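You operate a simulated robot arm through the tools that you are given. There is no shell and no other tool.

You run a simulated robot arm. Do the job below in one go: nothing can be reset, and whatever is moved stays where it is left.

TASK
Put things in order on the table. At the end: the small green pepper stands on top of the green patty; the pink brush stands where the purple dough cup stood; the purple dough cup stands where the yellow tub stood; the yellow tub stands on top of the black filter; whatever was shut is shut again. Leave all else as you found it, and nothing knocked over.

It is judged by the outcome, as a careful person would: the job done as asked, and still so three seconds after it is handed in. It fails if anything else is knocked over, pushed out of place, dropped, spilled or broken.

THE ROBOT
A 7-joint arm with a two-finger gripper, fixed in place. Base frame: the origin is at the foot of the arm, x ahead of it, y to its left, z up; the work surface is at about z = 75. Lengths are in cm, angles in rad, forces in N, time in s.
With the tool pointing down near the work surface it reaches from about 32 to 72 cm from the base axis. Its first joint turns from -1.152 to 1.152 rad. Payload 2.45 kg.
The tool frame sits at the grasp point between the pads (the TCP): z along the fingers, y along the line on which they close. The tips reach 2.6 cm beyond it. The gripper opens to 9.6 cm. The gripper's body begins 6.9 cm behind the TCP.
Orientation is told as [roll, pitch, yaw] about the base's x, y, z axes, in that order, counted from this pose: with the fingers straight down and closing along the base's y, the tool's x points along the base's -x, its y along +y and its z along -z.

THE INTERFACE
- The arm moves only by the tool jog_arm. Its argument "targets" is a list of rows, each a list of 6 numbers: the shift along the base's x, y, z in cm, then the turn, a rotation vector about the base's x, y, z in rad. In form: [[tx, ty, tz, rx, ry, rz], ...]. A call has 1 to 20 rows; each row shifts and turns the commanded pose from where the row before left it. "fingers" is the opening, from 0 (shut) to 1 (fully open), set as the call begins (left out, the last holds). Each row takes 0.2 s and may step no farther than 5 cm and 0.15 rad from the row before; otherwise, or with a gripper value out of range, the whole call is refused. Where a pose cannot be reached the arm comes as near as it can. A force on the tool above 40 N (or 10 N above the force at the start of the call, whichever is more), or a blocked arm, ends the call early, and 0.2 s more pass. Each finger halts on what it meets, pressing with about 26 N; the grip force reading is that of the motor and also rises with nothing between the fingers. The clock runs only during rows and for 0.2 s after the last one: add rows that do not move to give the fingers time. It gives the time, the measured TCP pose, the force on the tool (base axes), the opening and the grip force at its end, in the units of the frame above (readings bear some noise), with the torque about the TCP (base axes, N m) and any sound that the robot's microphone picked up.
- Cameras (640 x 400 px; columns grow to the right, rows downward): "scene" is fixed at [16.32, -41.84, 139.2]; the picture's right is [0.61, -0.80, 0.00], its down [-0.67, -0.51, -0.54] and it looks along [0.43, 0.32, -0.84] (base axes); focal length 366 px, centre (320, 200). "wrist" rides on the gripper at [8.2, 0.3, -9.8] in the tool frame; the picture's right is [-0.04, 1.00, 0.00], its down [-0.73, -0.03, -0.68] and it looks along [-0.68, -0.03, 0.73] (tool axes); focal length 256 px, centre (320, 200).
- snapshot(camera): a new picture of that camera. It takes no simulated time.
- probe_pixels(camera, pixels): for up to 12 pixels [column, row] of the newest picture of that camera ("zoom" is the newest enlarged one), the place [x, y, z] in the base frame of the surface seen there, good to about 0.2 cm. It takes no simulated time.
- inspect(camera, box): a new picture of the part [left, top, right, bottom] of that camera's present view, enlarged. It takes no simulated time.
- close_job(): hands the job in; it is judged then, once.

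Unless the task says otherwise, let go and move clear before handing in.

The tools are called as a command line: name --pt "numbers of a row" for each row, then --argument value for the rest, lists and objects as JSON in quotes. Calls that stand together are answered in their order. jog_arm: Moves the arm, as the interface text tells. Its arguments: {"type":"object","properties":{"targets":{"type":"array","items":{"type":"array","items":{"type":"number"}}},"fingers":{"type":"number"}},"required":["targets"]} The other tools are called the same way: snapshot (camera) takes a picture; probe_pixels (camera, pixels) gives the place of the surface under pixels of a picture; inspect (camera, box) takes an enlarged picture of a part of a camera's view; close_job () hands the job in.

At the start:

```text
time: 0.0
position: [37.81, -19.46, 101.04]
orientation: [0.0, -0.003, 0.0]
force: [-0.5, -0.3, -0.2]
ft_torque: [0.01, 0.01, 0.0]
finger_gap: 9.57
finger_force: 0.0
```

scene: 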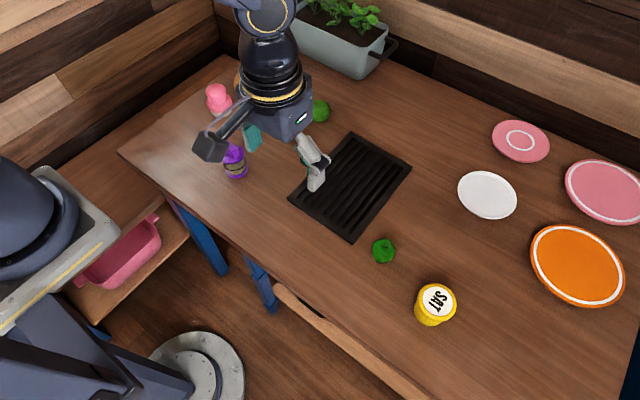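
wrist: 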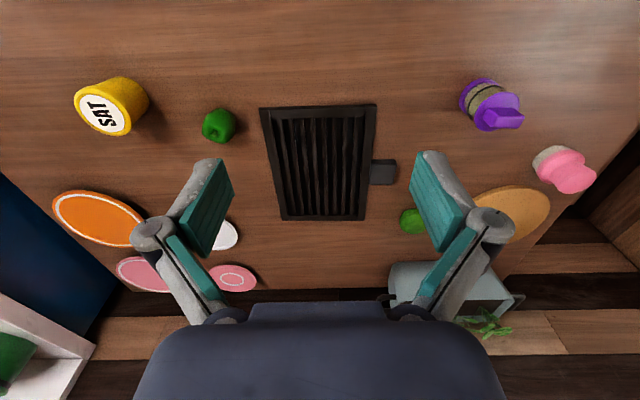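

The scene picture shows the yellow tub near (435,303), green pepper near (383,250), black filter near (350,185), purple cup near (235,162), pink brush near (218,97) and a green thing near (320,108). I'll look closer at each one before moving.

inspect --camera "scene" --box '[180, 60, 340, 190]'

inspect --camera "scene" --box '[340, 220, 480, 340]'

inspect --camera "wrist" --box '[360, 60, 640, 300]'

inspect --camera "wrist" --box '[40, 60, 400, 300]'

```text
3.08 times, centred on (260, 125) of scene
```

zoom: 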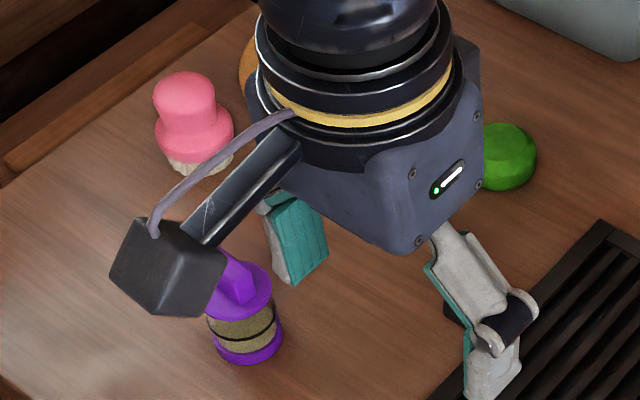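

```text
3.33 times, centred on (410, 280) of scene
```

zoom: 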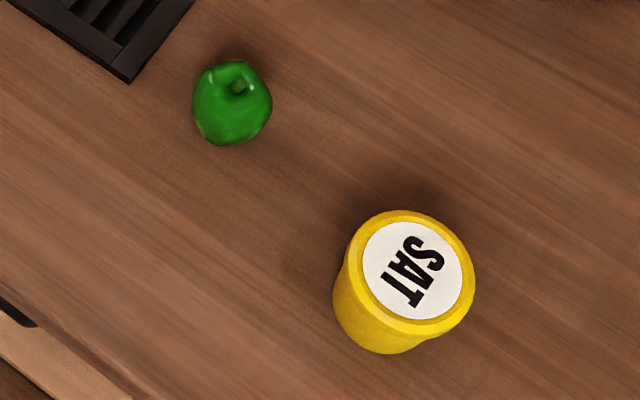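

```text
1.67 times, centred on (500, 180) of wrist
```

zoom: 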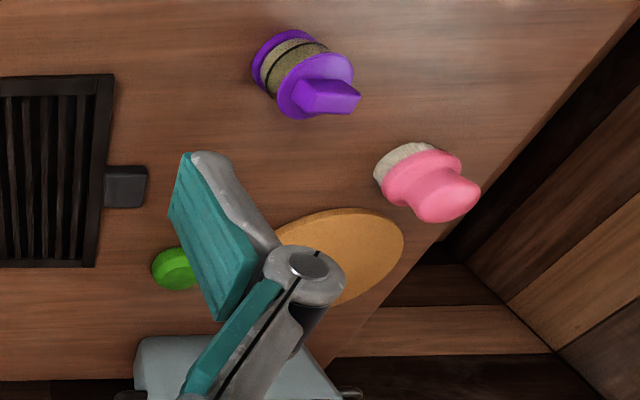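

```text
1.67 times, centred on (220, 180) of wrist
```

zoom: 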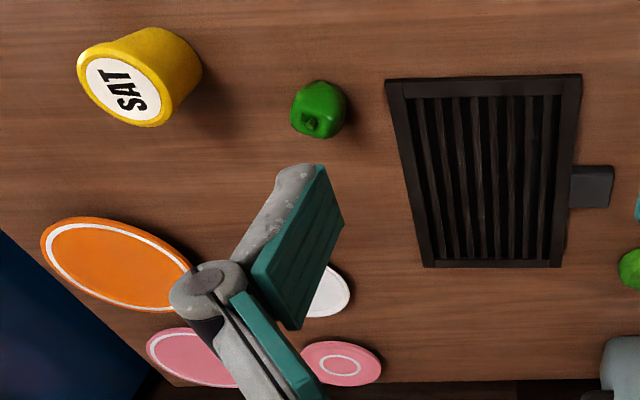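

The zoomed pictures show a purple cup with a bar handle on its lid, a pink stubby-handled brush standing on its bristles, a green puck (patty) and the yellow "SAT" tub. I'll take fresh snapshots and probe the positions.

snapshot --camera "wrist"

snapshot --camera "scene"

probe_pixels --camera "wrist" --pixels '[[103, 113], [130, 95], [218, 126], [262, 108], [375, 105], [365, 219], [283, 219], [384, 172], [496, 112], [505, 117], [565, 170], [411, 221]]'

probe_pixels --camera "scene" --pixels '[[437, 299], [433, 320], [383, 248], [383, 261], [321, 108], [322, 120], [235, 150], [236, 178], [217, 88], [220, 113], [352, 135], [410, 168]]'

```text
taken
```

wrist: 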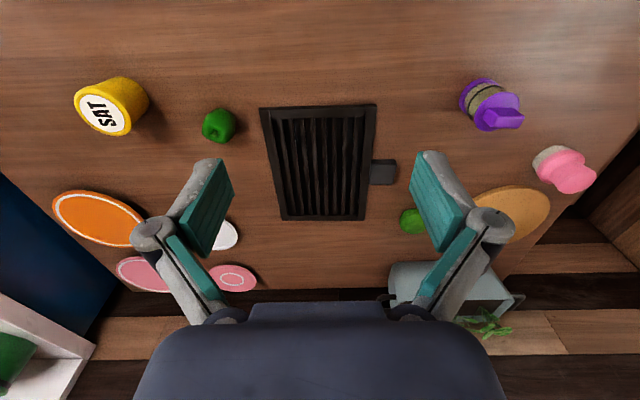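

```text
taken
```

scene: 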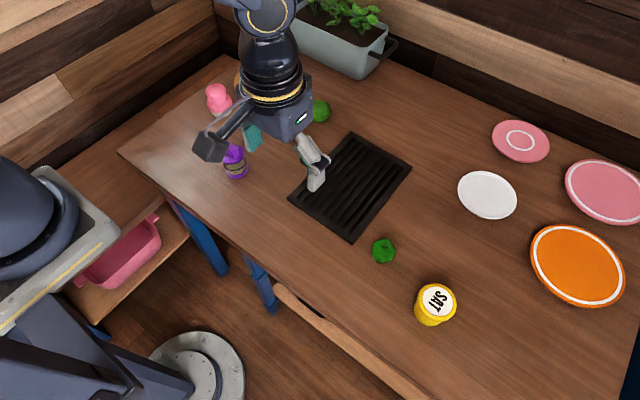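

```text
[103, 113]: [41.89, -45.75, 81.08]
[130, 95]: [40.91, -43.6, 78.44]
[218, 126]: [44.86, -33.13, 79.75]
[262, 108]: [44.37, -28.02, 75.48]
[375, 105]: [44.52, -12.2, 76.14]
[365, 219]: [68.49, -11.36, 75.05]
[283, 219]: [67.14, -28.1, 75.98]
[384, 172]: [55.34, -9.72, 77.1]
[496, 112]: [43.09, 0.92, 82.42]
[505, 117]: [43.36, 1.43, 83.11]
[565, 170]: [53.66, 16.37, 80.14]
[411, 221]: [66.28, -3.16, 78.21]
```

```text
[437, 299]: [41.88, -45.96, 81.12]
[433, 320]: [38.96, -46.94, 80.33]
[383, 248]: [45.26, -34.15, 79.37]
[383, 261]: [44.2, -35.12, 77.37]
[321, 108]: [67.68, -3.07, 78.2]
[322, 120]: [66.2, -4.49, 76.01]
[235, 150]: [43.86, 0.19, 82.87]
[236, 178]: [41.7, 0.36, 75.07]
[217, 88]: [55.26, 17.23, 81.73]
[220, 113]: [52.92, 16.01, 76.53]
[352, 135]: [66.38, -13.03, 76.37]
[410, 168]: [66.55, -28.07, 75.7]
```

Probes put the tub top at about (41.9,-46,81.1), the pepper at (45,-34), the filter at x 44–67, y -28 to -12, the cup at (43,1), the brush at (54,16.5) and the patty at (67,-3). There is also a dark grey thing at wrist (384,172). I'll move above the pepper, which also clears the view of the rest.

jog_arm --pt "1.0 -2.9 -1 0 0 0" --pt "1.0 -2.9 -1 0 0 0" --pt "1.0 -2.9 -1 0 0 0" --pt "1.0 -2.9 -1 0 0 0" --pt "1.0 -2.9 -1 0 0 0" --pt "0 0 0 0 0 0" --fingers 0.7

snapshot --camera "scene"

snapshot --camera "wrist"

inspect --camera "scene" --box '[180, 50, 420, 250]'

```text
time: 1.4
position: [42.76, -34.02, 95.91]
orientation: [-0.001, -0.001, -0.001]
force: [-0.4, -0.2, 0.6]
ft_torque: [0.01, 0.03, 0.01]
finger_gap: 6.7
finger_force: 0.0
```

```text
taken
```

scene: 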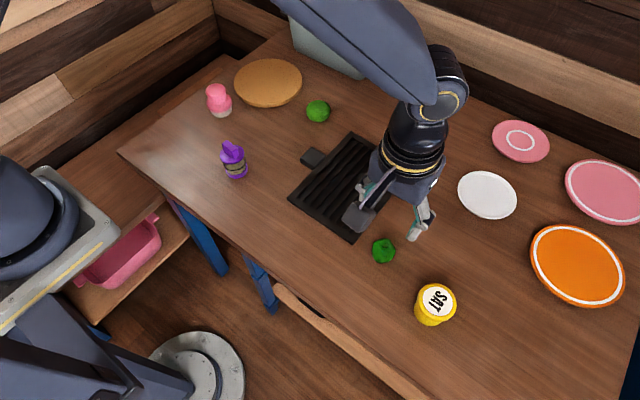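

```text
taken
```

wrist: 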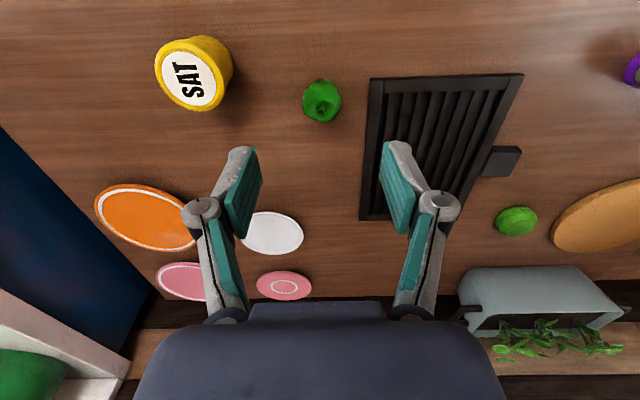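

```text
2.00 times, centred on (300, 150) of scene
```

zoom: 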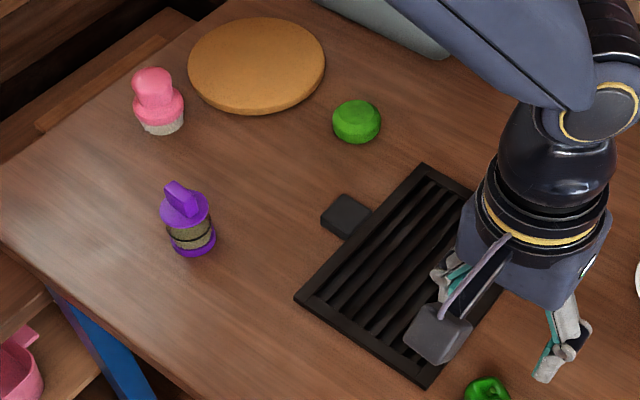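

The scene picture shows the whole area now: patty at (318,111), cup at (234,160), brush at (218,98), and a dark block at (312,157) beside the slatted black thing. I'll zoom in to see whether that block is separate.

inspect --camera "scene" --box '[280, 130, 370, 190]'

probe_pixels --camera "zoom" --pixels '[[240, 130], [160, 190], [230, 250], [305, 165], [225, 200], [290, 210], [400, 200], [420, 230], [330, 260], [200, 370], [505, 55], [460, 250]]'

inspect --camera "wrist" --box '[350, 50, 640, 260]'

```text
6.67 times, centred on (325, 160) of scene
```

zoom: 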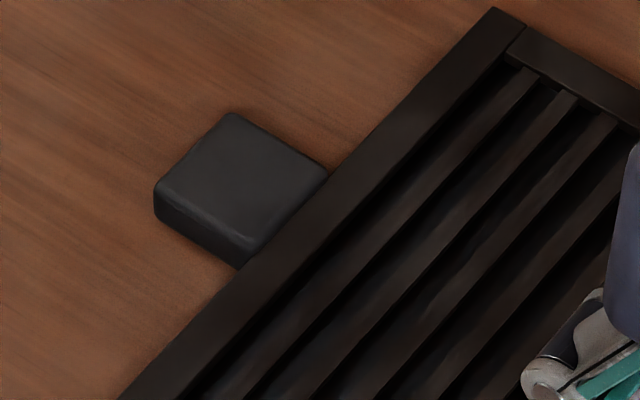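

```text
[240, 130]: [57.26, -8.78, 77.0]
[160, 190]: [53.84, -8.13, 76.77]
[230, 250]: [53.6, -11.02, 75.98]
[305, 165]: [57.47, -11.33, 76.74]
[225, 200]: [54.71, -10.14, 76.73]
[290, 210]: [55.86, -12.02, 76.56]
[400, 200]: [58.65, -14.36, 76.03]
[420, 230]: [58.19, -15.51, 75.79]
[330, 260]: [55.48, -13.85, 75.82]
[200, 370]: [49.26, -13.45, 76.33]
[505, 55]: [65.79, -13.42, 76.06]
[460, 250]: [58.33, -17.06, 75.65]
```

```text
1.90 times, centred on (495, 155) of wrist
```

zoom: 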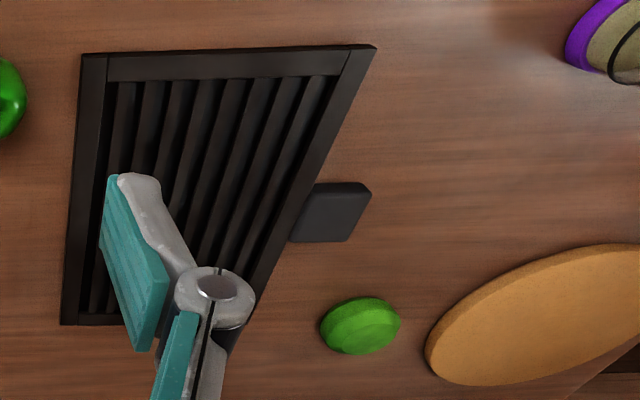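

The dark block butts against the filter rim like a handle (filter rim z≈76.1, slats ≈75.8), so I'll leave it alone. Next I'll measure the pepper and tub from the wrist view.

inspect --camera "wrist" --box '[130, 20, 370, 170]'

probe_pixels --camera "zoom" --pixels '[[462, 218], [512, 178], [560, 215], [510, 275], [510, 215], [512, 255], [160, 150], [75, 150], [240, 150], [150, 235], [180, 70], [510, 165]]'

inspect --camera "scene" --box '[360, 225, 465, 335]'

```text
2.67 times, centred on (250, 95) of wrist
```

zoom: 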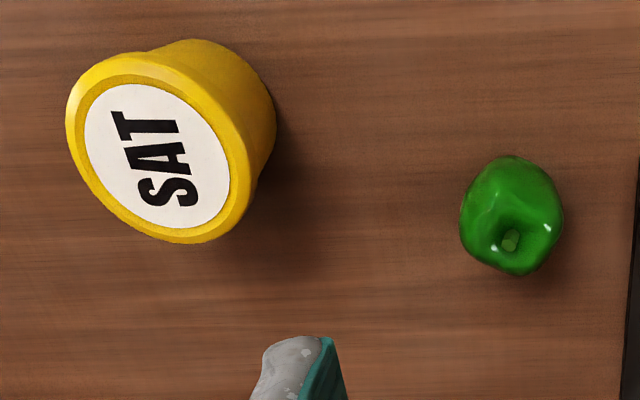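

```text
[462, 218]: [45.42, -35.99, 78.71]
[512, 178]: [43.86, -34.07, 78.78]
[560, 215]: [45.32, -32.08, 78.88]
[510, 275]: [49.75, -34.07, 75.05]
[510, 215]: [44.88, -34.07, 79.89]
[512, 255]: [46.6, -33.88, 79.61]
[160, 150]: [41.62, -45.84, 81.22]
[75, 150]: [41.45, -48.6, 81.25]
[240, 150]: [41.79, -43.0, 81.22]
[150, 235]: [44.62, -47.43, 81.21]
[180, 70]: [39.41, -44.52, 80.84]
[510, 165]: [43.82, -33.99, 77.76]
```

```text
3.64 times, centred on (412, 280) of scene
```

zoom: 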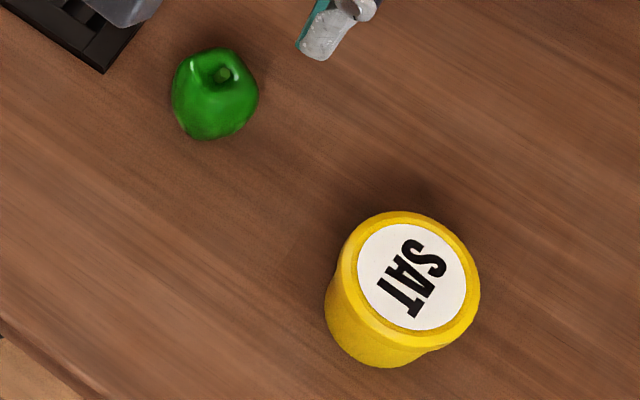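

The pepper spans y -36 to -32 with its centre about (45.3,-34.0) and top ≈79.9; the tub centre is about (41.75,-45.8) and 6.2 wide at the lid. I'll descend over the pepper with partly open fingers and check before closing.

jog_arm --pt "2.5 0 -1 0 0 0" --pt "0 0 -3 0 0 0" --pt "0 0 -3 0 0 0" --pt "0 0 -3 0 0 0" --pt "0 0 -2 0 0 0" --pt "0 0 -1.5 0 0 0" --pt "0 0 0 0 0 0" --fingers 0.7

snapshot --camera "wrist"

snapshot --camera "scene"

```text
time: 3.0
position: [45.24, -33.94, 82.45]
orientation: [-0.001, -0.002, -0.003]
force: [-0.1, -0.9, 0.1]
ft_torque: [0.0, -0.02, -0.03]
finger_gap: 6.72
finger_force: 0.0
```

```text
taken
```

wrist: 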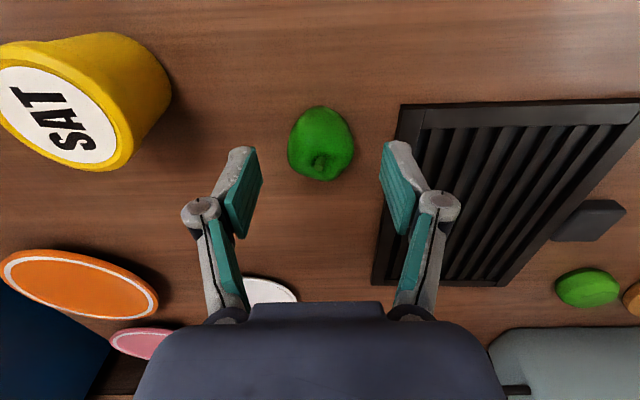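

```text
taken
```

scene: 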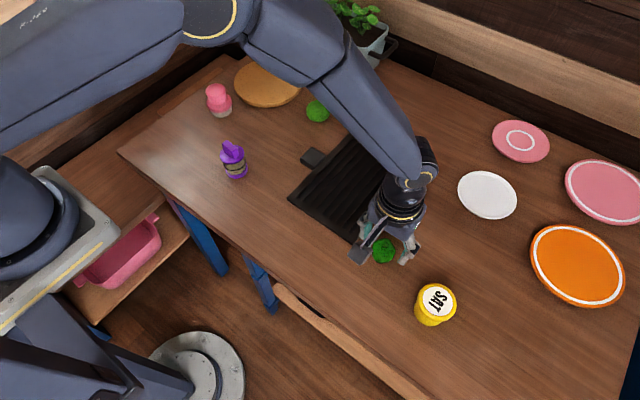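

The pepper sits at wrist (320,145), which matches where a point 4.4 cm below the TCP should appear, so it is centred. I'll go down to z≈78.2 and then close.

jog_arm --pt "0 0 -1.5 0 0 0" --pt "0 0 -1.5 0 0 0" --pt "0 0 -1.2 0 0 0" --pt "0 0 0 0 0 0" --fingers 0.7

jog_arm --pt "0 0 0 0 0 0" --pt "0 0 0 0 0 0" --pt "0 0 0 0 0 0" --pt "0 0 0 0 0 0" --fingers 0.3

snapshot --camera "wrist"

```text
time: 4.0
position: [45.19, -34.15, 78.38]
orientation: [-0.001, -0.001, -0.001]
force: [0.1, -0.1, 0.3]
ft_torque: [-0.02, -0.02, -0.04]
finger_gap: 6.73
finger_force: 0.1
```

```text
time: 5.0
position: [45.17, -34.07, 78.35]
orientation: [-0.002, 0.0, 0.001]
force: [1.3, -0.6, 0.7]
ft_torque: [0.03, -0.06, -0.05]
finger_gap: 4.1
finger_force: 26.6
```

```text
taken
```

wrist: 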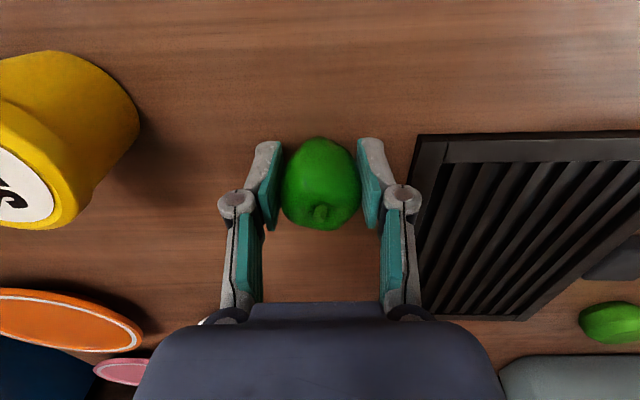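

The gap stopped at 4.1 with 26.6 N, so the pepper is held. I'll lift it straight up and check.

jog_arm --pt "0 0 1 0 0 0" --pt "0 0 2 0 0 0" --pt "0 0 3 0 0 0" --pt "0 0 3 0 0 0" --pt "0 0 3 0 0 0" --pt "0 0 0 0 0 0"

snapshot --camera "wrist"

inspect --camera "scene" --box '[290, 85, 350, 135]'

probe_pixels --camera "zoom" --pixels '[[320, 130], [250, 150], [200, 180], [320, 200], [400, 150], [440, 200], [320, 260], [320, 300], [200, 240], [430, 260]]'

```text
time: 6.4
position: [45.32, -34.01, 90.51]
orientation: [0.0, 0.0, -0.001]
force: [1.4, -0.9, 0.1]
ft_torque: [-0.01, -0.01, -0.03]
finger_gap: 4.07
finger_force: 26.1
```

```text
taken
```

wrist: 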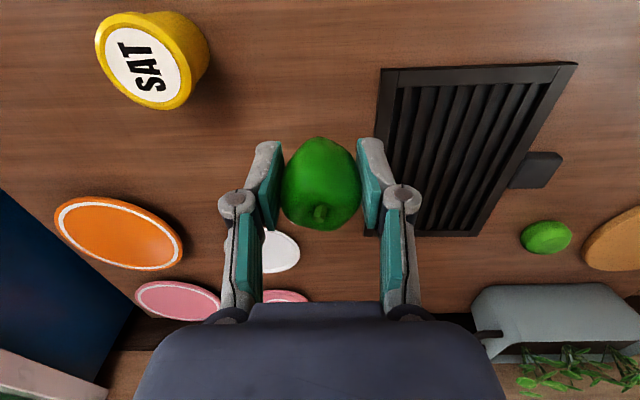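

```text
8.00 times, centred on (320, 110) of scene
```

zoom: 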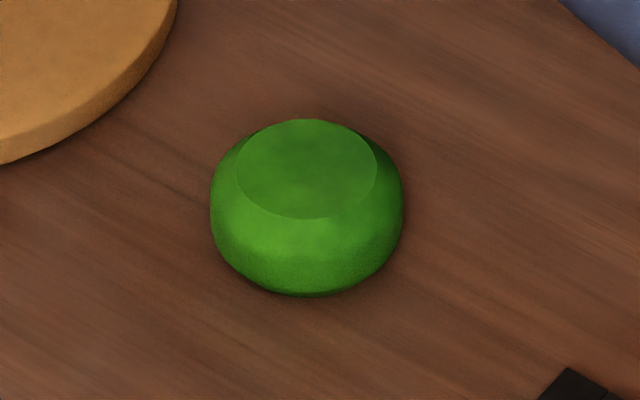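

```text
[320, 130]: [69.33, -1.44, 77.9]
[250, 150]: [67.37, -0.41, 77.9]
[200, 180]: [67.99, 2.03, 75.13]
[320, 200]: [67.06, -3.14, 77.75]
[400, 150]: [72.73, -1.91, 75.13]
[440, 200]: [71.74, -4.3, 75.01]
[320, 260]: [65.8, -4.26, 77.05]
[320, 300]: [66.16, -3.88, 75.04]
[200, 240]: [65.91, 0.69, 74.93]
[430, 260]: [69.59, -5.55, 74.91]
```

The pepper came up cleanly. The patty has a flat top facet, seen at zoom (236–377, 118–218), so I'll probe its edges for the exact centre.

probe_pixels --camera "zoom" --pixels '[[306, 168], [242, 170], [371, 167], [306, 124], [306, 213], [270, 135], [345, 205], [215, 200], [398, 200], [306, 290]]'

probe_pixels --camera "wrist" --pixels '[[320, 215], [320, 205], [320, 180], [320, 145], [290, 185], [350, 185], [546, 237], [460, 235], [480, 220], [577, 66]]'

```text
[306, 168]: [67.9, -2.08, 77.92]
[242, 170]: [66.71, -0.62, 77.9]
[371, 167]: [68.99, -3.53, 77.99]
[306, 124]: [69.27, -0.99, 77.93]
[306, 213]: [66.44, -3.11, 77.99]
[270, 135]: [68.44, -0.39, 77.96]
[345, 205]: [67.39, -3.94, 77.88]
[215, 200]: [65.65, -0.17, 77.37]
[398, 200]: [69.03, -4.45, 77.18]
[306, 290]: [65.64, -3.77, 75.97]
```

```text
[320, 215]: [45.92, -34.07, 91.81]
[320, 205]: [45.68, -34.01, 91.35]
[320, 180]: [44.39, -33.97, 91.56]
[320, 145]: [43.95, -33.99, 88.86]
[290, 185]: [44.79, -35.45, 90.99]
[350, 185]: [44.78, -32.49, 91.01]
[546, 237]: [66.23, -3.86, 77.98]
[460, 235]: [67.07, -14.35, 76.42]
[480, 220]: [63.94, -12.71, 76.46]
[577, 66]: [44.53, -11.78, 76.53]
```

The patty's top centre is about (67.9,-2.1,77.95). Before carrying the pepper there I'll check how close the planter behind the table is.

snapshot --camera "scene"

probe_pixels --camera "wrist" --pixels '[[490, 290], [550, 287], [620, 290], [500, 320], [560, 345], [520, 355], [490, 337], [600, 380], [560, 320]]'

```text
taken
```

scene: 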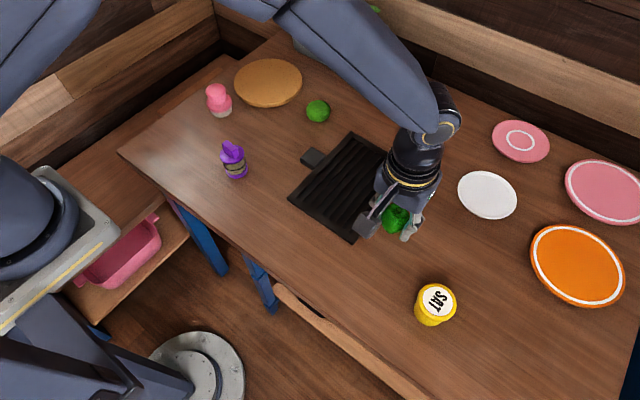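

```text
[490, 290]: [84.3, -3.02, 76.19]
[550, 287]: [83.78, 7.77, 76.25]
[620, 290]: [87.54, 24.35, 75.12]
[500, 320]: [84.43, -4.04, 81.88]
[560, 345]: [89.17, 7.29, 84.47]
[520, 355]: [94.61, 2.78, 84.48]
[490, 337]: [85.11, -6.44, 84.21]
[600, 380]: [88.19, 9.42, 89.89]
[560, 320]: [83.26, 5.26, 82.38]
```

The planter begins at x≈83, well clear of the patty. I'll carry the pepper at z≈90 to above the patty.

jog_arm --pt "1.6 2.28 0 0 0 0" --pt "1.6 2.28 0 0 0 0" --pt "1.6 2.28 0 0 0 0" --pt "1.6 2.28 0 0 0 0" --pt "1.6 2.28 0 0 0 0" --pt "1.6 2.28 0 0 0 0" --pt "1.6 2.28 0 0 0 0" --pt "1.6 2.28 0 0 0 0" --pt "1.6 2.28 0 0 0 0" --pt "1.6 2.28 0 0 0 0" --pt "1.6 2.28 0 0 0 0" --pt "1.6 2.28 0 0 0 0" --pt "1.6 2.28 0 0 0 0" --pt "1.6 2.28 0 0 0 0" --pt "0 0 0 0 0 0"

snapshot --camera "wrist"

snapshot --camera "scene"

```text
time: 9.6
position: [67.81, -2.01, 90.47]
orientation: [-0.002, 0.001, -0.004]
force: [-0.2, -1.0, 0.6]
ft_torque: [0.04, 0.02, -0.01]
finger_gap: 4.03
finger_force: 25.3
```

```text
taken
```

wrist: 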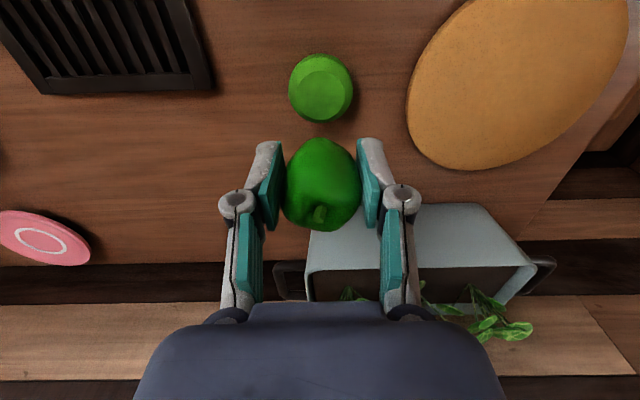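

```text
taken
```

scene: 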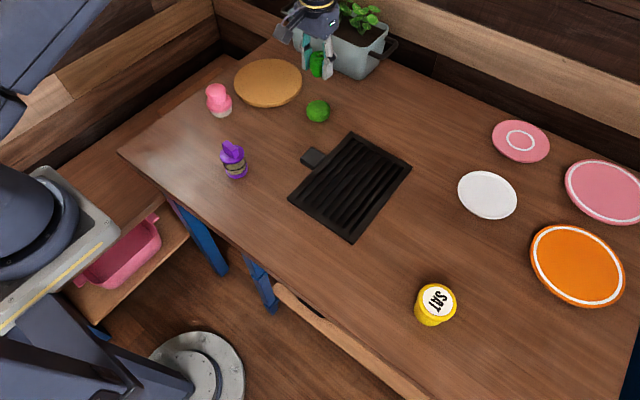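

The patty lies at wrist (321,92), right below the held pepper along y. I'll probe its top edges from this view to verify the centre.

inspect --camera "wrist" --box '[260, 40, 380, 240]'

probe_pixels --camera "wrist" --pixels '[[321, 95], [300, 95], [343, 95], [321, 74], [321, 116], [292, 90], [350, 90], [320, 142], [320, 160], [288, 180], [355, 180], [320, 58]]'

```text
2.00 times, centred on (320, 140) of wrist
```

zoom: 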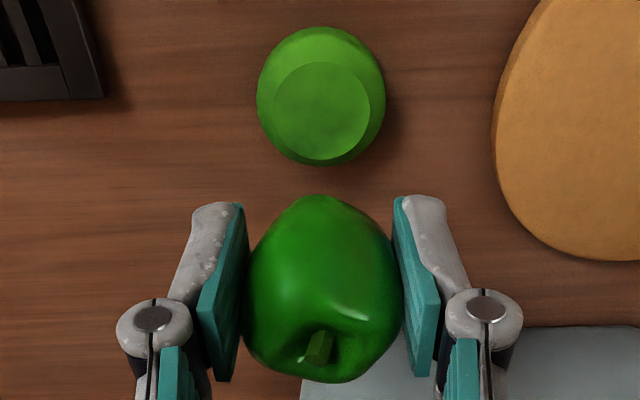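

```text
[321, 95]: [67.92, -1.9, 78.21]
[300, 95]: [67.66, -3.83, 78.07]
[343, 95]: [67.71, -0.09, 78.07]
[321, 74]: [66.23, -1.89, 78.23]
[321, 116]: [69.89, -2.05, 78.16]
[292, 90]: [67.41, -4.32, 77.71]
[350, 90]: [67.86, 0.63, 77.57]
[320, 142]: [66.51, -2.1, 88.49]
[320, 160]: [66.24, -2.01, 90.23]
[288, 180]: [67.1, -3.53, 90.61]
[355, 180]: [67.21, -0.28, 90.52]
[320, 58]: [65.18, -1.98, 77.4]
```

The patty top is centred at (67.95,-1.95), z≈78.1. The pepper sits about 0.4 cm forward of the TCP and hangs 3.3 cm below it, so I'll shift slightly back and come down to just above contact.

jog_arm --pt "-0.25 0.05 -2 0 0 0" --pt "0 0 -2.5 0 0 0" --pt "0 0 -2 0 0 0" --pt "0 0 -1.2 0 0 0" --pt "0 0 -0.8 0 0 0" --pt "0 0 0 0 0 0"

inspect --camera "scene" --box '[280, 50, 370, 140]'

snapshot --camera "wrist"

```text
time: 11.0
position: [67.37, -1.91, 81.84]
orientation: [-0.002, -0.002, 0.0]
force: [0.6, 0.4, 0.9]
ft_torque: [0.01, -0.04, -0.01]
finger_gap: 4.02
finger_force: 26.0
```

```text
4.44 times, centred on (325, 95) of scene
```

zoom: 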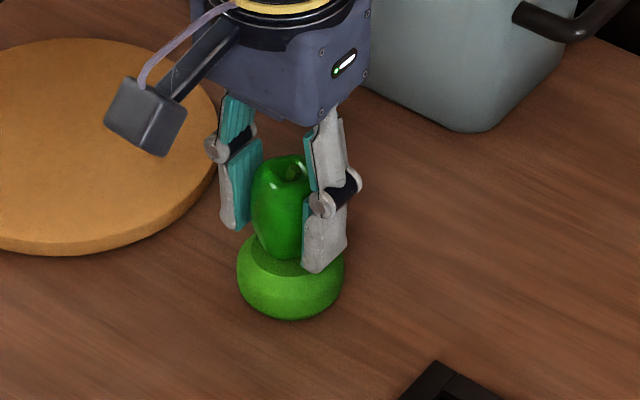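

```text
taken
```

wrist: 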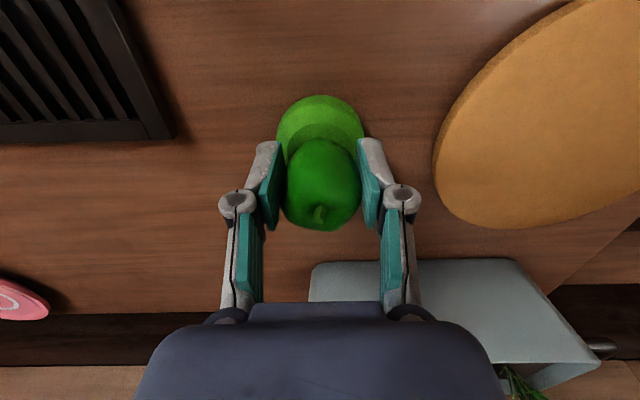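

The pepper is just above the patty at (67.37,-1.91,81.84) with no contact yet. I'll lower in tiny steps and watch the force.

jog_arm --pt "0 0 -0.15 0 0 0" --pt "0 0 -0.1 0 0 0" --pt "0 0 0 0 0 0"

jog_arm --pt "0.0 0 -0.1 0 0 0" --pt "0 0 0 0 0 0"

```text
time: 11.8
position: [67.43, -1.98, 81.63]
orientation: [-0.002, -0.001, -0.002]
force: [-0.4, 0.2, -0.6]
ft_torque: [0.03, 0.02, 0.02]
finger_gap: 3.99
finger_force: 26.0
```

```text
time: 12.4
position: [67.45, -2.06, 81.39]
orientation: [-0.002, -0.002, 0.002]
force: [1.2, -0.4, 0.3]
ft_torque: [0.02, -0.02, 0.0]
finger_gap: 4.02
finger_force: 25.7
```

jog_arm --pt "0 0 -0.1 0 0 0" --pt "0 0 0 0 0 0"

inspect --camera "scene" --box '[300, 70, 345, 120]'

```text
time: 13.0
position: [67.46, -2.0, 81.38]
orientation: [-0.002, -0.001, 0.0]
force: [-0.1, 0.0, -0.6]
ft_torque: [0.02, 0.05, -0.02]
finger_gap: 4.0
finger_force: 25.9
```

```text
8.00 times, centred on (322, 95) of scene
```

zoom: 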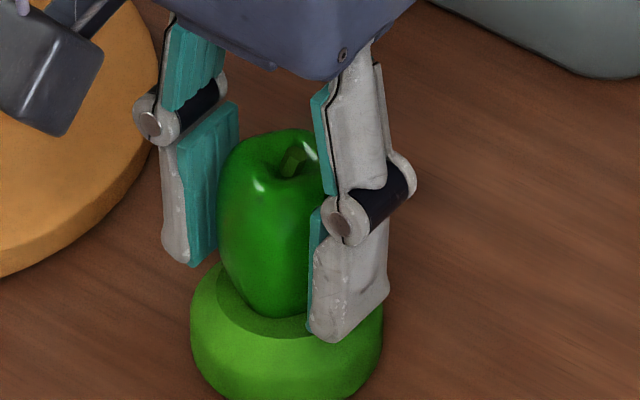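

Still no contact force at z 81.38, with the pepper base about to touch the patty's top. I'll continue in 0.1 steps.

jog_arm --pt "0 0 -0.1 0 0 0" --pt "0 0 0 0 0 0"

jog_arm --pt "0 0 -0.1 0 0 0" --pt "0 0 0 0 0 0"

```text
time: 13.6
position: [67.44, -2.04, 81.32]
orientation: [-0.001, -0.003, -0.001]
force: [-1.4, -0.7, 3.7]
ft_torque: [-0.05, 0.01, -0.03]
finger_gap: 4.0
finger_force: 26.1
```

```text
time: 14.2
position: [67.5, -2.01, 81.3]
orientation: [-0.001, -0.004, 0.001]
force: [-4.3, 0.4, 13.1]
ft_torque: [-0.1, 0.07, -0.04]
finger_gap: 4.0
finger_force: 25.8
```

Contact is clear (Fz 13 N). I'll ease up 0.1 cm to take off the press, then open the fingers.

jog_arm --pt "0 0 0.1 0 0 0" --pt "0 0 0 0 0 0"

jog_arm --pt "0 0 0 0 0 0" --pt "0 0 0 0 0 0" --pt "0 0 0 0 0 0" --fingers 0.6

inspect --camera "scene" --box '[290, 60, 355, 130]'

snapshot --camera "wrist"

```text
time: 14.8
position: [67.4, -2.06, 81.39]
orientation: [-0.003, -0.004, 0.001]
force: [0.6, 0.1, 8.4]
ft_torque: [-0.1, -0.11, 0.02]
finger_gap: 4.01
finger_force: 26.1
```

```text
time: 15.6
position: [67.42, -2.01, 81.31]
orientation: [0.0, -0.001, -0.001]
force: [-0.1, -0.8, 0.9]
ft_torque: [0.02, -0.02, 0.01]
finger_gap: 5.78
finger_force: 0.1
```

```text
5.71 times, centred on (322, 95) of scene
```

zoom: 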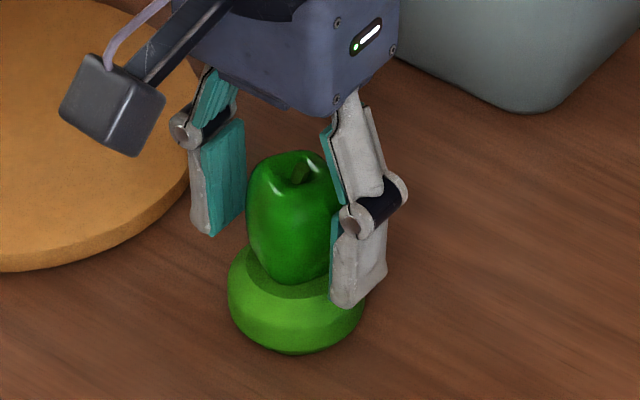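

```text
taken
```

wrist: 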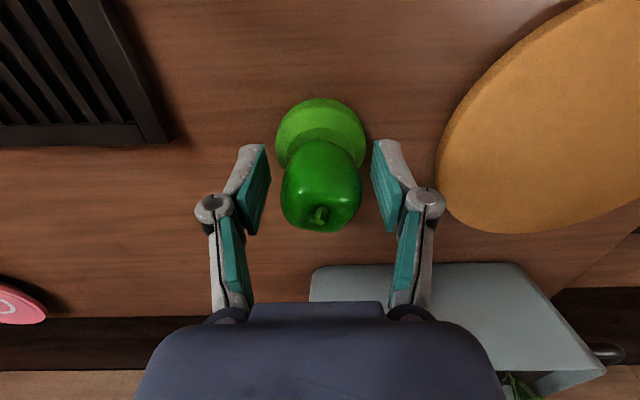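

The pepper stands free on the patty with clear gaps to both fingers. I'll lift straight up and look again.

jog_arm --pt "0 0 1.5 0 0 0" --pt "0 0 2 0 0 0" --pt "0 0 3 0 0 0" --pt "0 0 4 0 0 0" --pt "0 0 0 0 0 0" --fingers 0.65

snapshot --camera "wrist"

inspect --camera "scene" --box '[280, 60, 360, 130]'

```text
time: 16.8
position: [67.47, -2.01, 91.91]
orientation: [0.0, -0.002, 0.0]
force: [-0.1, -0.5, 0.2]
ft_torque: [0.0, -0.01, -0.03]
finger_gap: 6.29
finger_force: 0.0
```

```text
taken
```

wrist: 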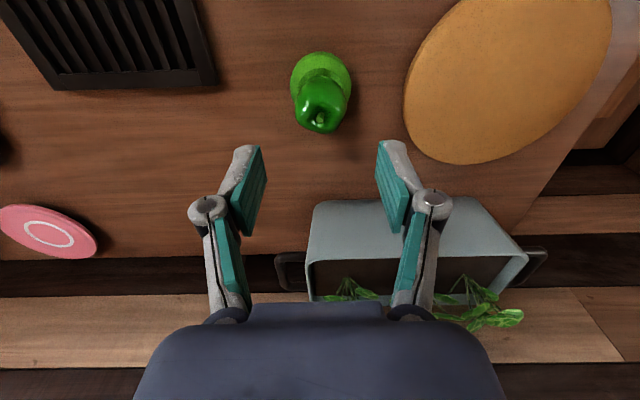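

```text
5.71 times, centred on (320, 95) of scene
```

zoom: 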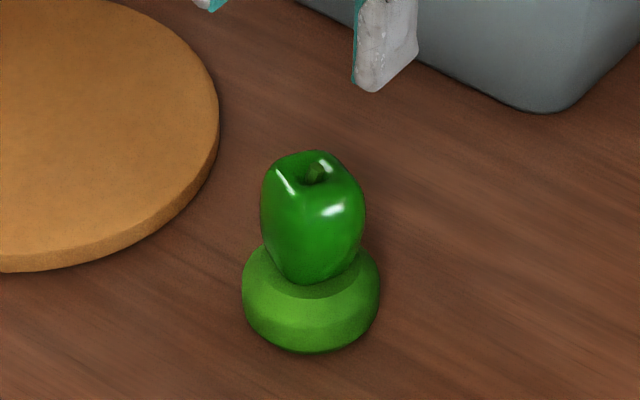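

The pepper is standing steadily on the patty. Next is the tub, so I'll move over at z≈92 to hover above it.

jog_arm --pt "-1.71 -2.92 0.07 0 0 0" --pt "-1.71 -2.92 0.07 0 0 0" --pt "-1.71 -2.92 0.07 0 0 0" --pt "-1.71 -2.92 0.07 0 0 0" --pt "-1.71 -2.92 0.07 0 0 0" --pt "-1.71 -2.92 0.07 0 0 0" --pt "-1.71 -2.92 0.07 0 0 0" --pt "-1.71 -2.92 0.07 0 0 0" --pt "-1.71 -2.92 0.07 0 0 0" --pt "-1.71 -2.92 0.07 0 0 0" --pt "-1.71 -2.92 0.07 0 0 0" --pt "-1.71 -2.92 0.07 0 0 0" --pt "-1.71 -2.92 0.07 0 0 0" --pt "-1.71 -2.92 0.07 0 0 0" --pt "-1.71 -2.92 0.07 0 0 0" --pt "0 0 0 0 0 0" --fingers 1

snapshot --camera "wrist"

snapshot --camera "scene"

inspect --camera "wrist" --box '[250, 60, 390, 180]'

```text
time: 20.2
position: [41.8, -45.9, 92.85]
orientation: [-0.002, -0.001, -0.001]
force: [-0.1, 0.1, 0.4]
ft_torque: [-0.02, -0.03, 0.0]
finger_gap: 9.62
finger_force: 0.1
```

```text
taken
```

wrist: 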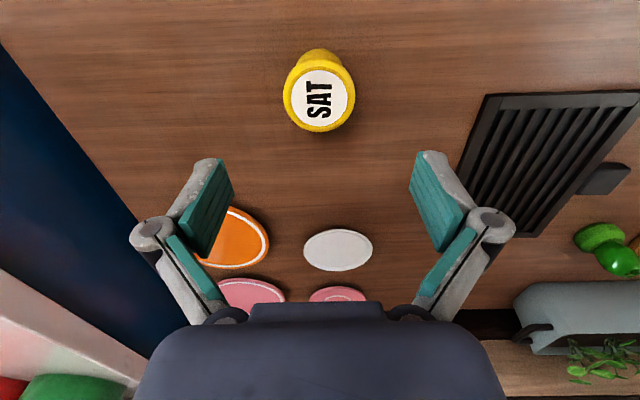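

```text
taken
```

scene: 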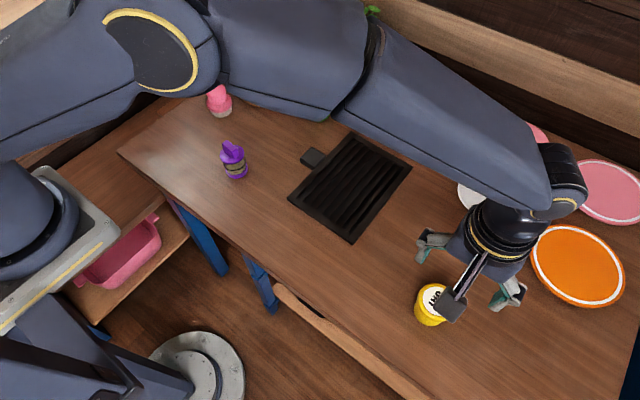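

```text
3.33 times, centred on (320, 120) of wrist
```

zoom: 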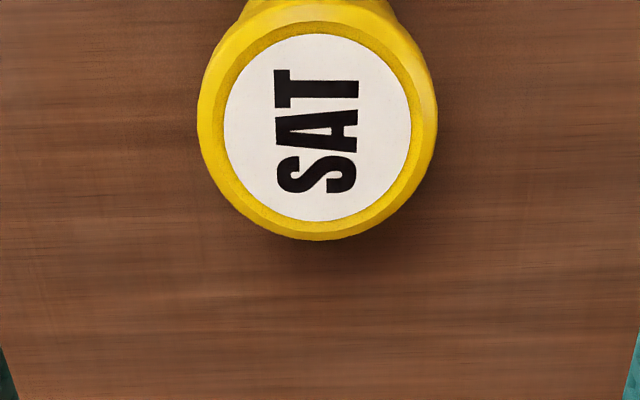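

The tub is at wrist (320,97), roughly beneath the TCP. I'll probe its lid edges and body sides to find its shape and centre.

probe_pixels --camera "wrist" --pixels '[[319, 98], [286, 98], [353, 98], [319, 66], [319, 128], [296, 75], [342, 75], [319, 52], [319, 57], [305, 56], [335, 56], [298, 60]]'

inspect --camera "wrist" --box '[270, 35, 370, 140]'

inspect --camera "scene" --box '[395, 270, 475, 340]'

```text
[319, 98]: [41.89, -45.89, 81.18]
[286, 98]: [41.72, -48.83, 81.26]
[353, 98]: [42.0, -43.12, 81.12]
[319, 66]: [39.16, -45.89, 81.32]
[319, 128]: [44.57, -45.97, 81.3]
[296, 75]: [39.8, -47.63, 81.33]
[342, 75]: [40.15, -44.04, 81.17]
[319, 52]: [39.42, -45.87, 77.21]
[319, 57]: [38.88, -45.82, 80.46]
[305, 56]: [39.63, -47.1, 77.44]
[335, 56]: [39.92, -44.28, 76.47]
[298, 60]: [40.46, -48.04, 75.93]
```

```text
3.81 times, centred on (320, 88) of wrist
```

zoom: 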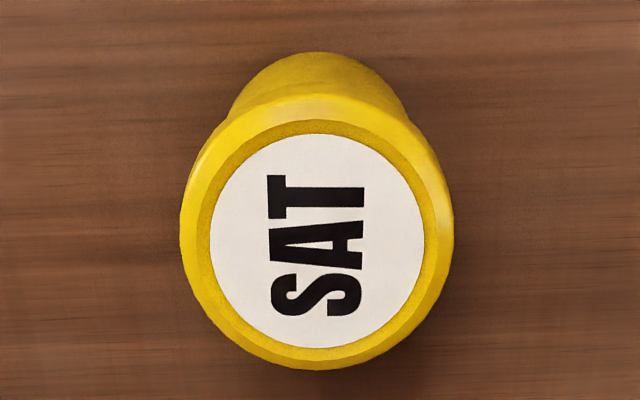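

```text
5.71 times, centred on (435, 305) of scene
```

zoom: 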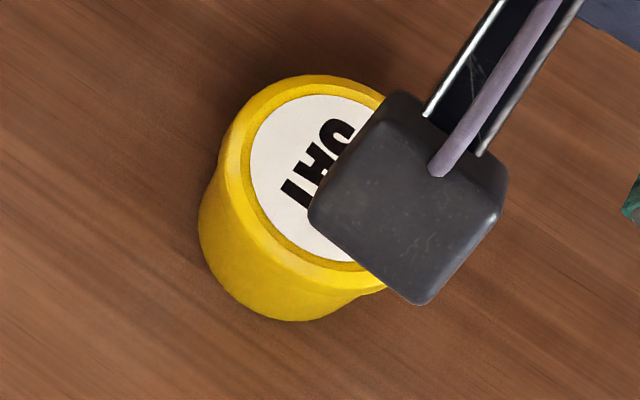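

The tub's lid centre is (41.9,-45.9) with a radius of about 3.0, and the body below tapers slightly. I'll descend with fully open fingers to z≈79 and then close gently.

jog_arm --pt "0.1 0 -3 0 0 0" --pt "0 0 -3 0 0 0" --pt "0 0 -2.5 0 0 0" --pt "0 0 -2 0 0 0" --pt "0 0 -1.5 0 0 0" --pt "0 0 -1.2 0 0 0" --pt "0 0 -0.6 0 0 0" --pt "0 0 0 0 0 0" --fingers 1

snapshot --camera "wrist"

inspect --camera "scene" --box '[380, 220, 520, 340]'

```text
time: 22.0
position: [41.92, -45.82, 78.97]
orientation: [-0.001, -0.002, 0.0]
force: [-0.2, -0.6, 1.3]
ft_torque: [-0.01, 0.01, 0.01]
finger_gap: 9.61
finger_force: 0.0
```

```text
taken
```

wrist: 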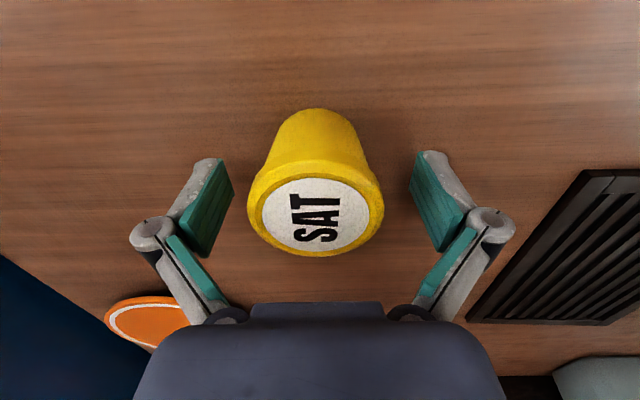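

```text
3.33 times, centred on (450, 280) of scene
```

zoom: 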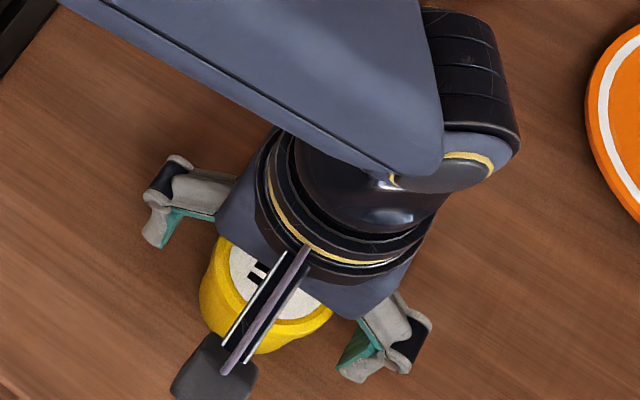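

The tub is between the fingers, about 0.2 cm left of centre (lid 247–385 vs fingers 234–410). I'll nudge y by -0.2 and close.

jog_arm --pt "0 -0.2 0 0 0 0" --pt "0 0 0 0 0 0" --fingers 1

jog_arm --pt "0 0 0 0 0 0" --pt "0 0 0 0 0 0" --pt "0 0 0 0 0 0" --pt "0 0 0 0 0 0" --pt "0 0 0 0 0 0" --fingers 0.45

snapshot --camera "wrist"

```text
time: 22.6
position: [41.88, -45.94, 79.09]
orientation: [-0.003, -0.003, 0.0]
force: [0.4, 1.3, 0.2]
ft_torque: [0.02, 0.0, 0.0]
finger_gap: 9.6
finger_force: 0.0
```

```text
time: 23.8
position: [41.88, -46.11, 79.01]
orientation: [-0.002, 0.0, -0.002]
force: [0.5, -0.8, -0.5]
ft_torque: [-0.01, 0.02, 0.04]
finger_gap: 5.82
finger_force: 25.8
```

```text
taken
```

wrist: 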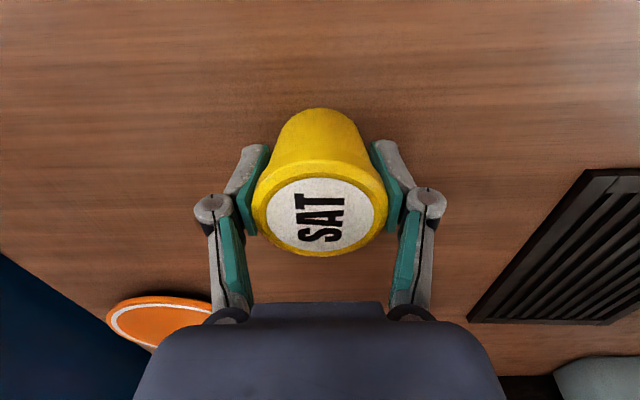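

The tub is gripped at the lid rim (gap 5.82, 25.8 N). I'll lift slowly and check that lid and body come up together.

jog_arm --pt "0 0 0.5 0 0 0" --pt "0 0 1 0 0 0" --pt "0 0 1.5 0 0 0" --pt "0 0 0 0 0 0"

snapshot --camera "wrist"

inspect --camera "scene" --box '[380, 220, 520, 340]'

```text
time: 24.8
position: [41.93, -45.95, 82.17]
orientation: [-0.001, 0.0, 0.001]
force: [0.0, 0.3, -1.4]
ft_torque: [0.04, -0.03, 0.02]
finger_gap: 5.8
finger_force: 25.6
```

```text
taken
```

wrist: 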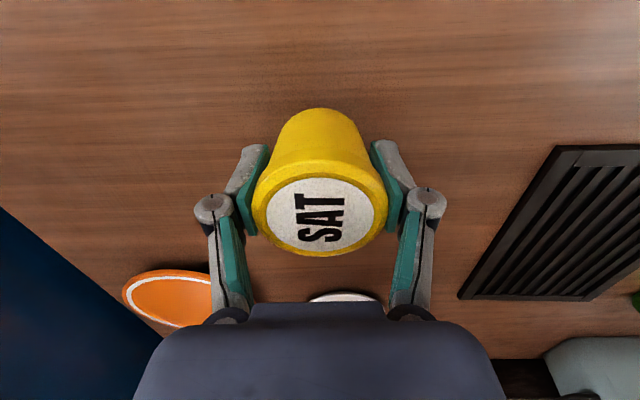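

```text
3.33 times, centred on (450, 280) of scene
```

zoom: 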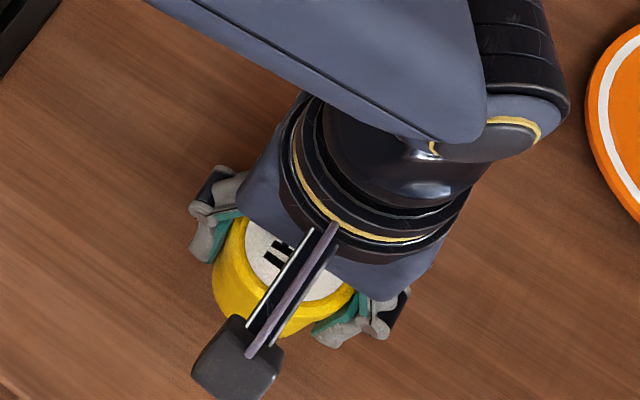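

Lid and body moved together (wrist view unchanged, gap 5.8). I'll raise to z≈90 and carry the tub to above the filter's middle.

jog_arm --pt "0 0 2.5 0 0 0" --pt "0 0 3 0 0 0" --pt "0 0 2.5 0 0 0" --pt "1.38 2.6 0 0 0 0" --pt "1.38 2.6 0 0 0 0" --pt "1.38 2.6 0 0 0 0" --pt "1.38 2.6 0 0 0 0" --pt "1.38 2.6 0 0 0 0" --pt "1.38 2.6 0 0 0 0" --pt "1.38 2.6 0 0 0 0" --pt "1.38 2.6 0 0 0 0" --pt "1.38 2.6 0 0 0 0" --pt "1.38 2.6 0 0 0 0" --pt "0 0 0 0 0 0"

snapshot --camera "wrist"

snapshot --camera "scene"

```text
time: 27.8
position: [55.59, -20.09, 90.03]
orientation: [-0.002, -0.003, -0.002]
force: [-0.4, -0.6, -1.7]
ft_torque: [0.01, 0.01, 0.01]
finger_gap: 5.83
finger_force: 26.2
```

```text
taken
```

wrist: 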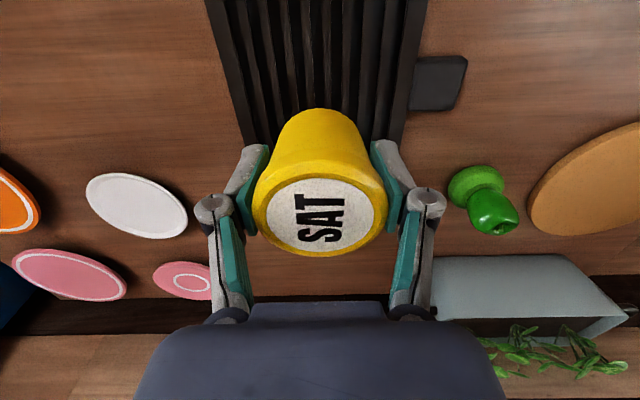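

```text
taken
```

scene: 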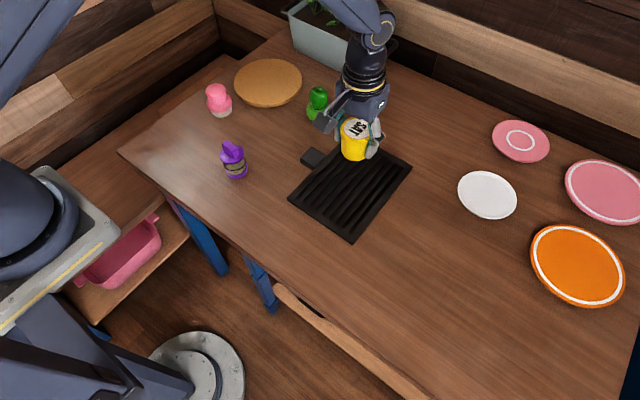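

inspect --camera "scene" --box '[285, 125, 415, 245]'

probe_pixels --camera "zoom" --pixels '[[330, 200], [340, 210], [350, 218], [360, 228], [370, 238], [380, 246], [390, 255], [400, 264], [410, 272], [255, 200], [450, 300], [60, 285]]'

probe_pixels --camera "scene" --pixels '[[290, 198], [350, 242], [411, 168], [352, 133], [342, 180], [350, 185], [358, 190], [330, 175], [338, 195], [365, 200]]'

```text
3.33 times, centred on (350, 185) of scene
```

zoom: 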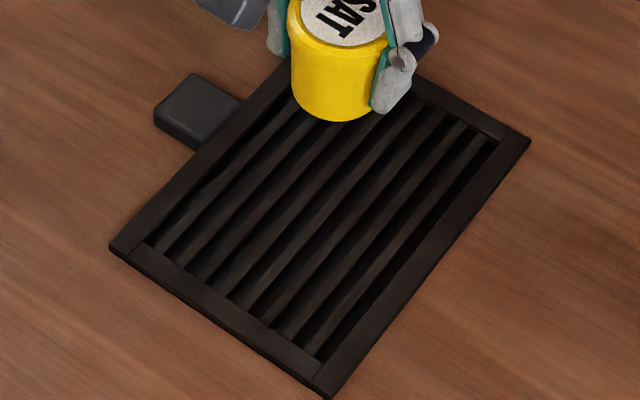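

```text
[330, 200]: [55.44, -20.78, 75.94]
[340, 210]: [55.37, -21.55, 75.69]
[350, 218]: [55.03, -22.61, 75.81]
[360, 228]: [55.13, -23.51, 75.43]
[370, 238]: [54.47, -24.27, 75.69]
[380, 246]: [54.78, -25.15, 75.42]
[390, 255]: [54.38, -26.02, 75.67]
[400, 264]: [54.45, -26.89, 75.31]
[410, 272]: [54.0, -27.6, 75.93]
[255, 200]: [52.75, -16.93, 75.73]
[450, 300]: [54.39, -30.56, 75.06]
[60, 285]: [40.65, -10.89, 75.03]
```

```text
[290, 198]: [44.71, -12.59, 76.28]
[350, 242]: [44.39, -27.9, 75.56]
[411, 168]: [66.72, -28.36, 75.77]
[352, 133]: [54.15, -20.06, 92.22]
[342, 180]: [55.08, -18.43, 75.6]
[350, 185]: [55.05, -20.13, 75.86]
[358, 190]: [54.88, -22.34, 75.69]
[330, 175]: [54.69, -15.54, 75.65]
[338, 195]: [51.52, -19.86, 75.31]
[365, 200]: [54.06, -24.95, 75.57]
```

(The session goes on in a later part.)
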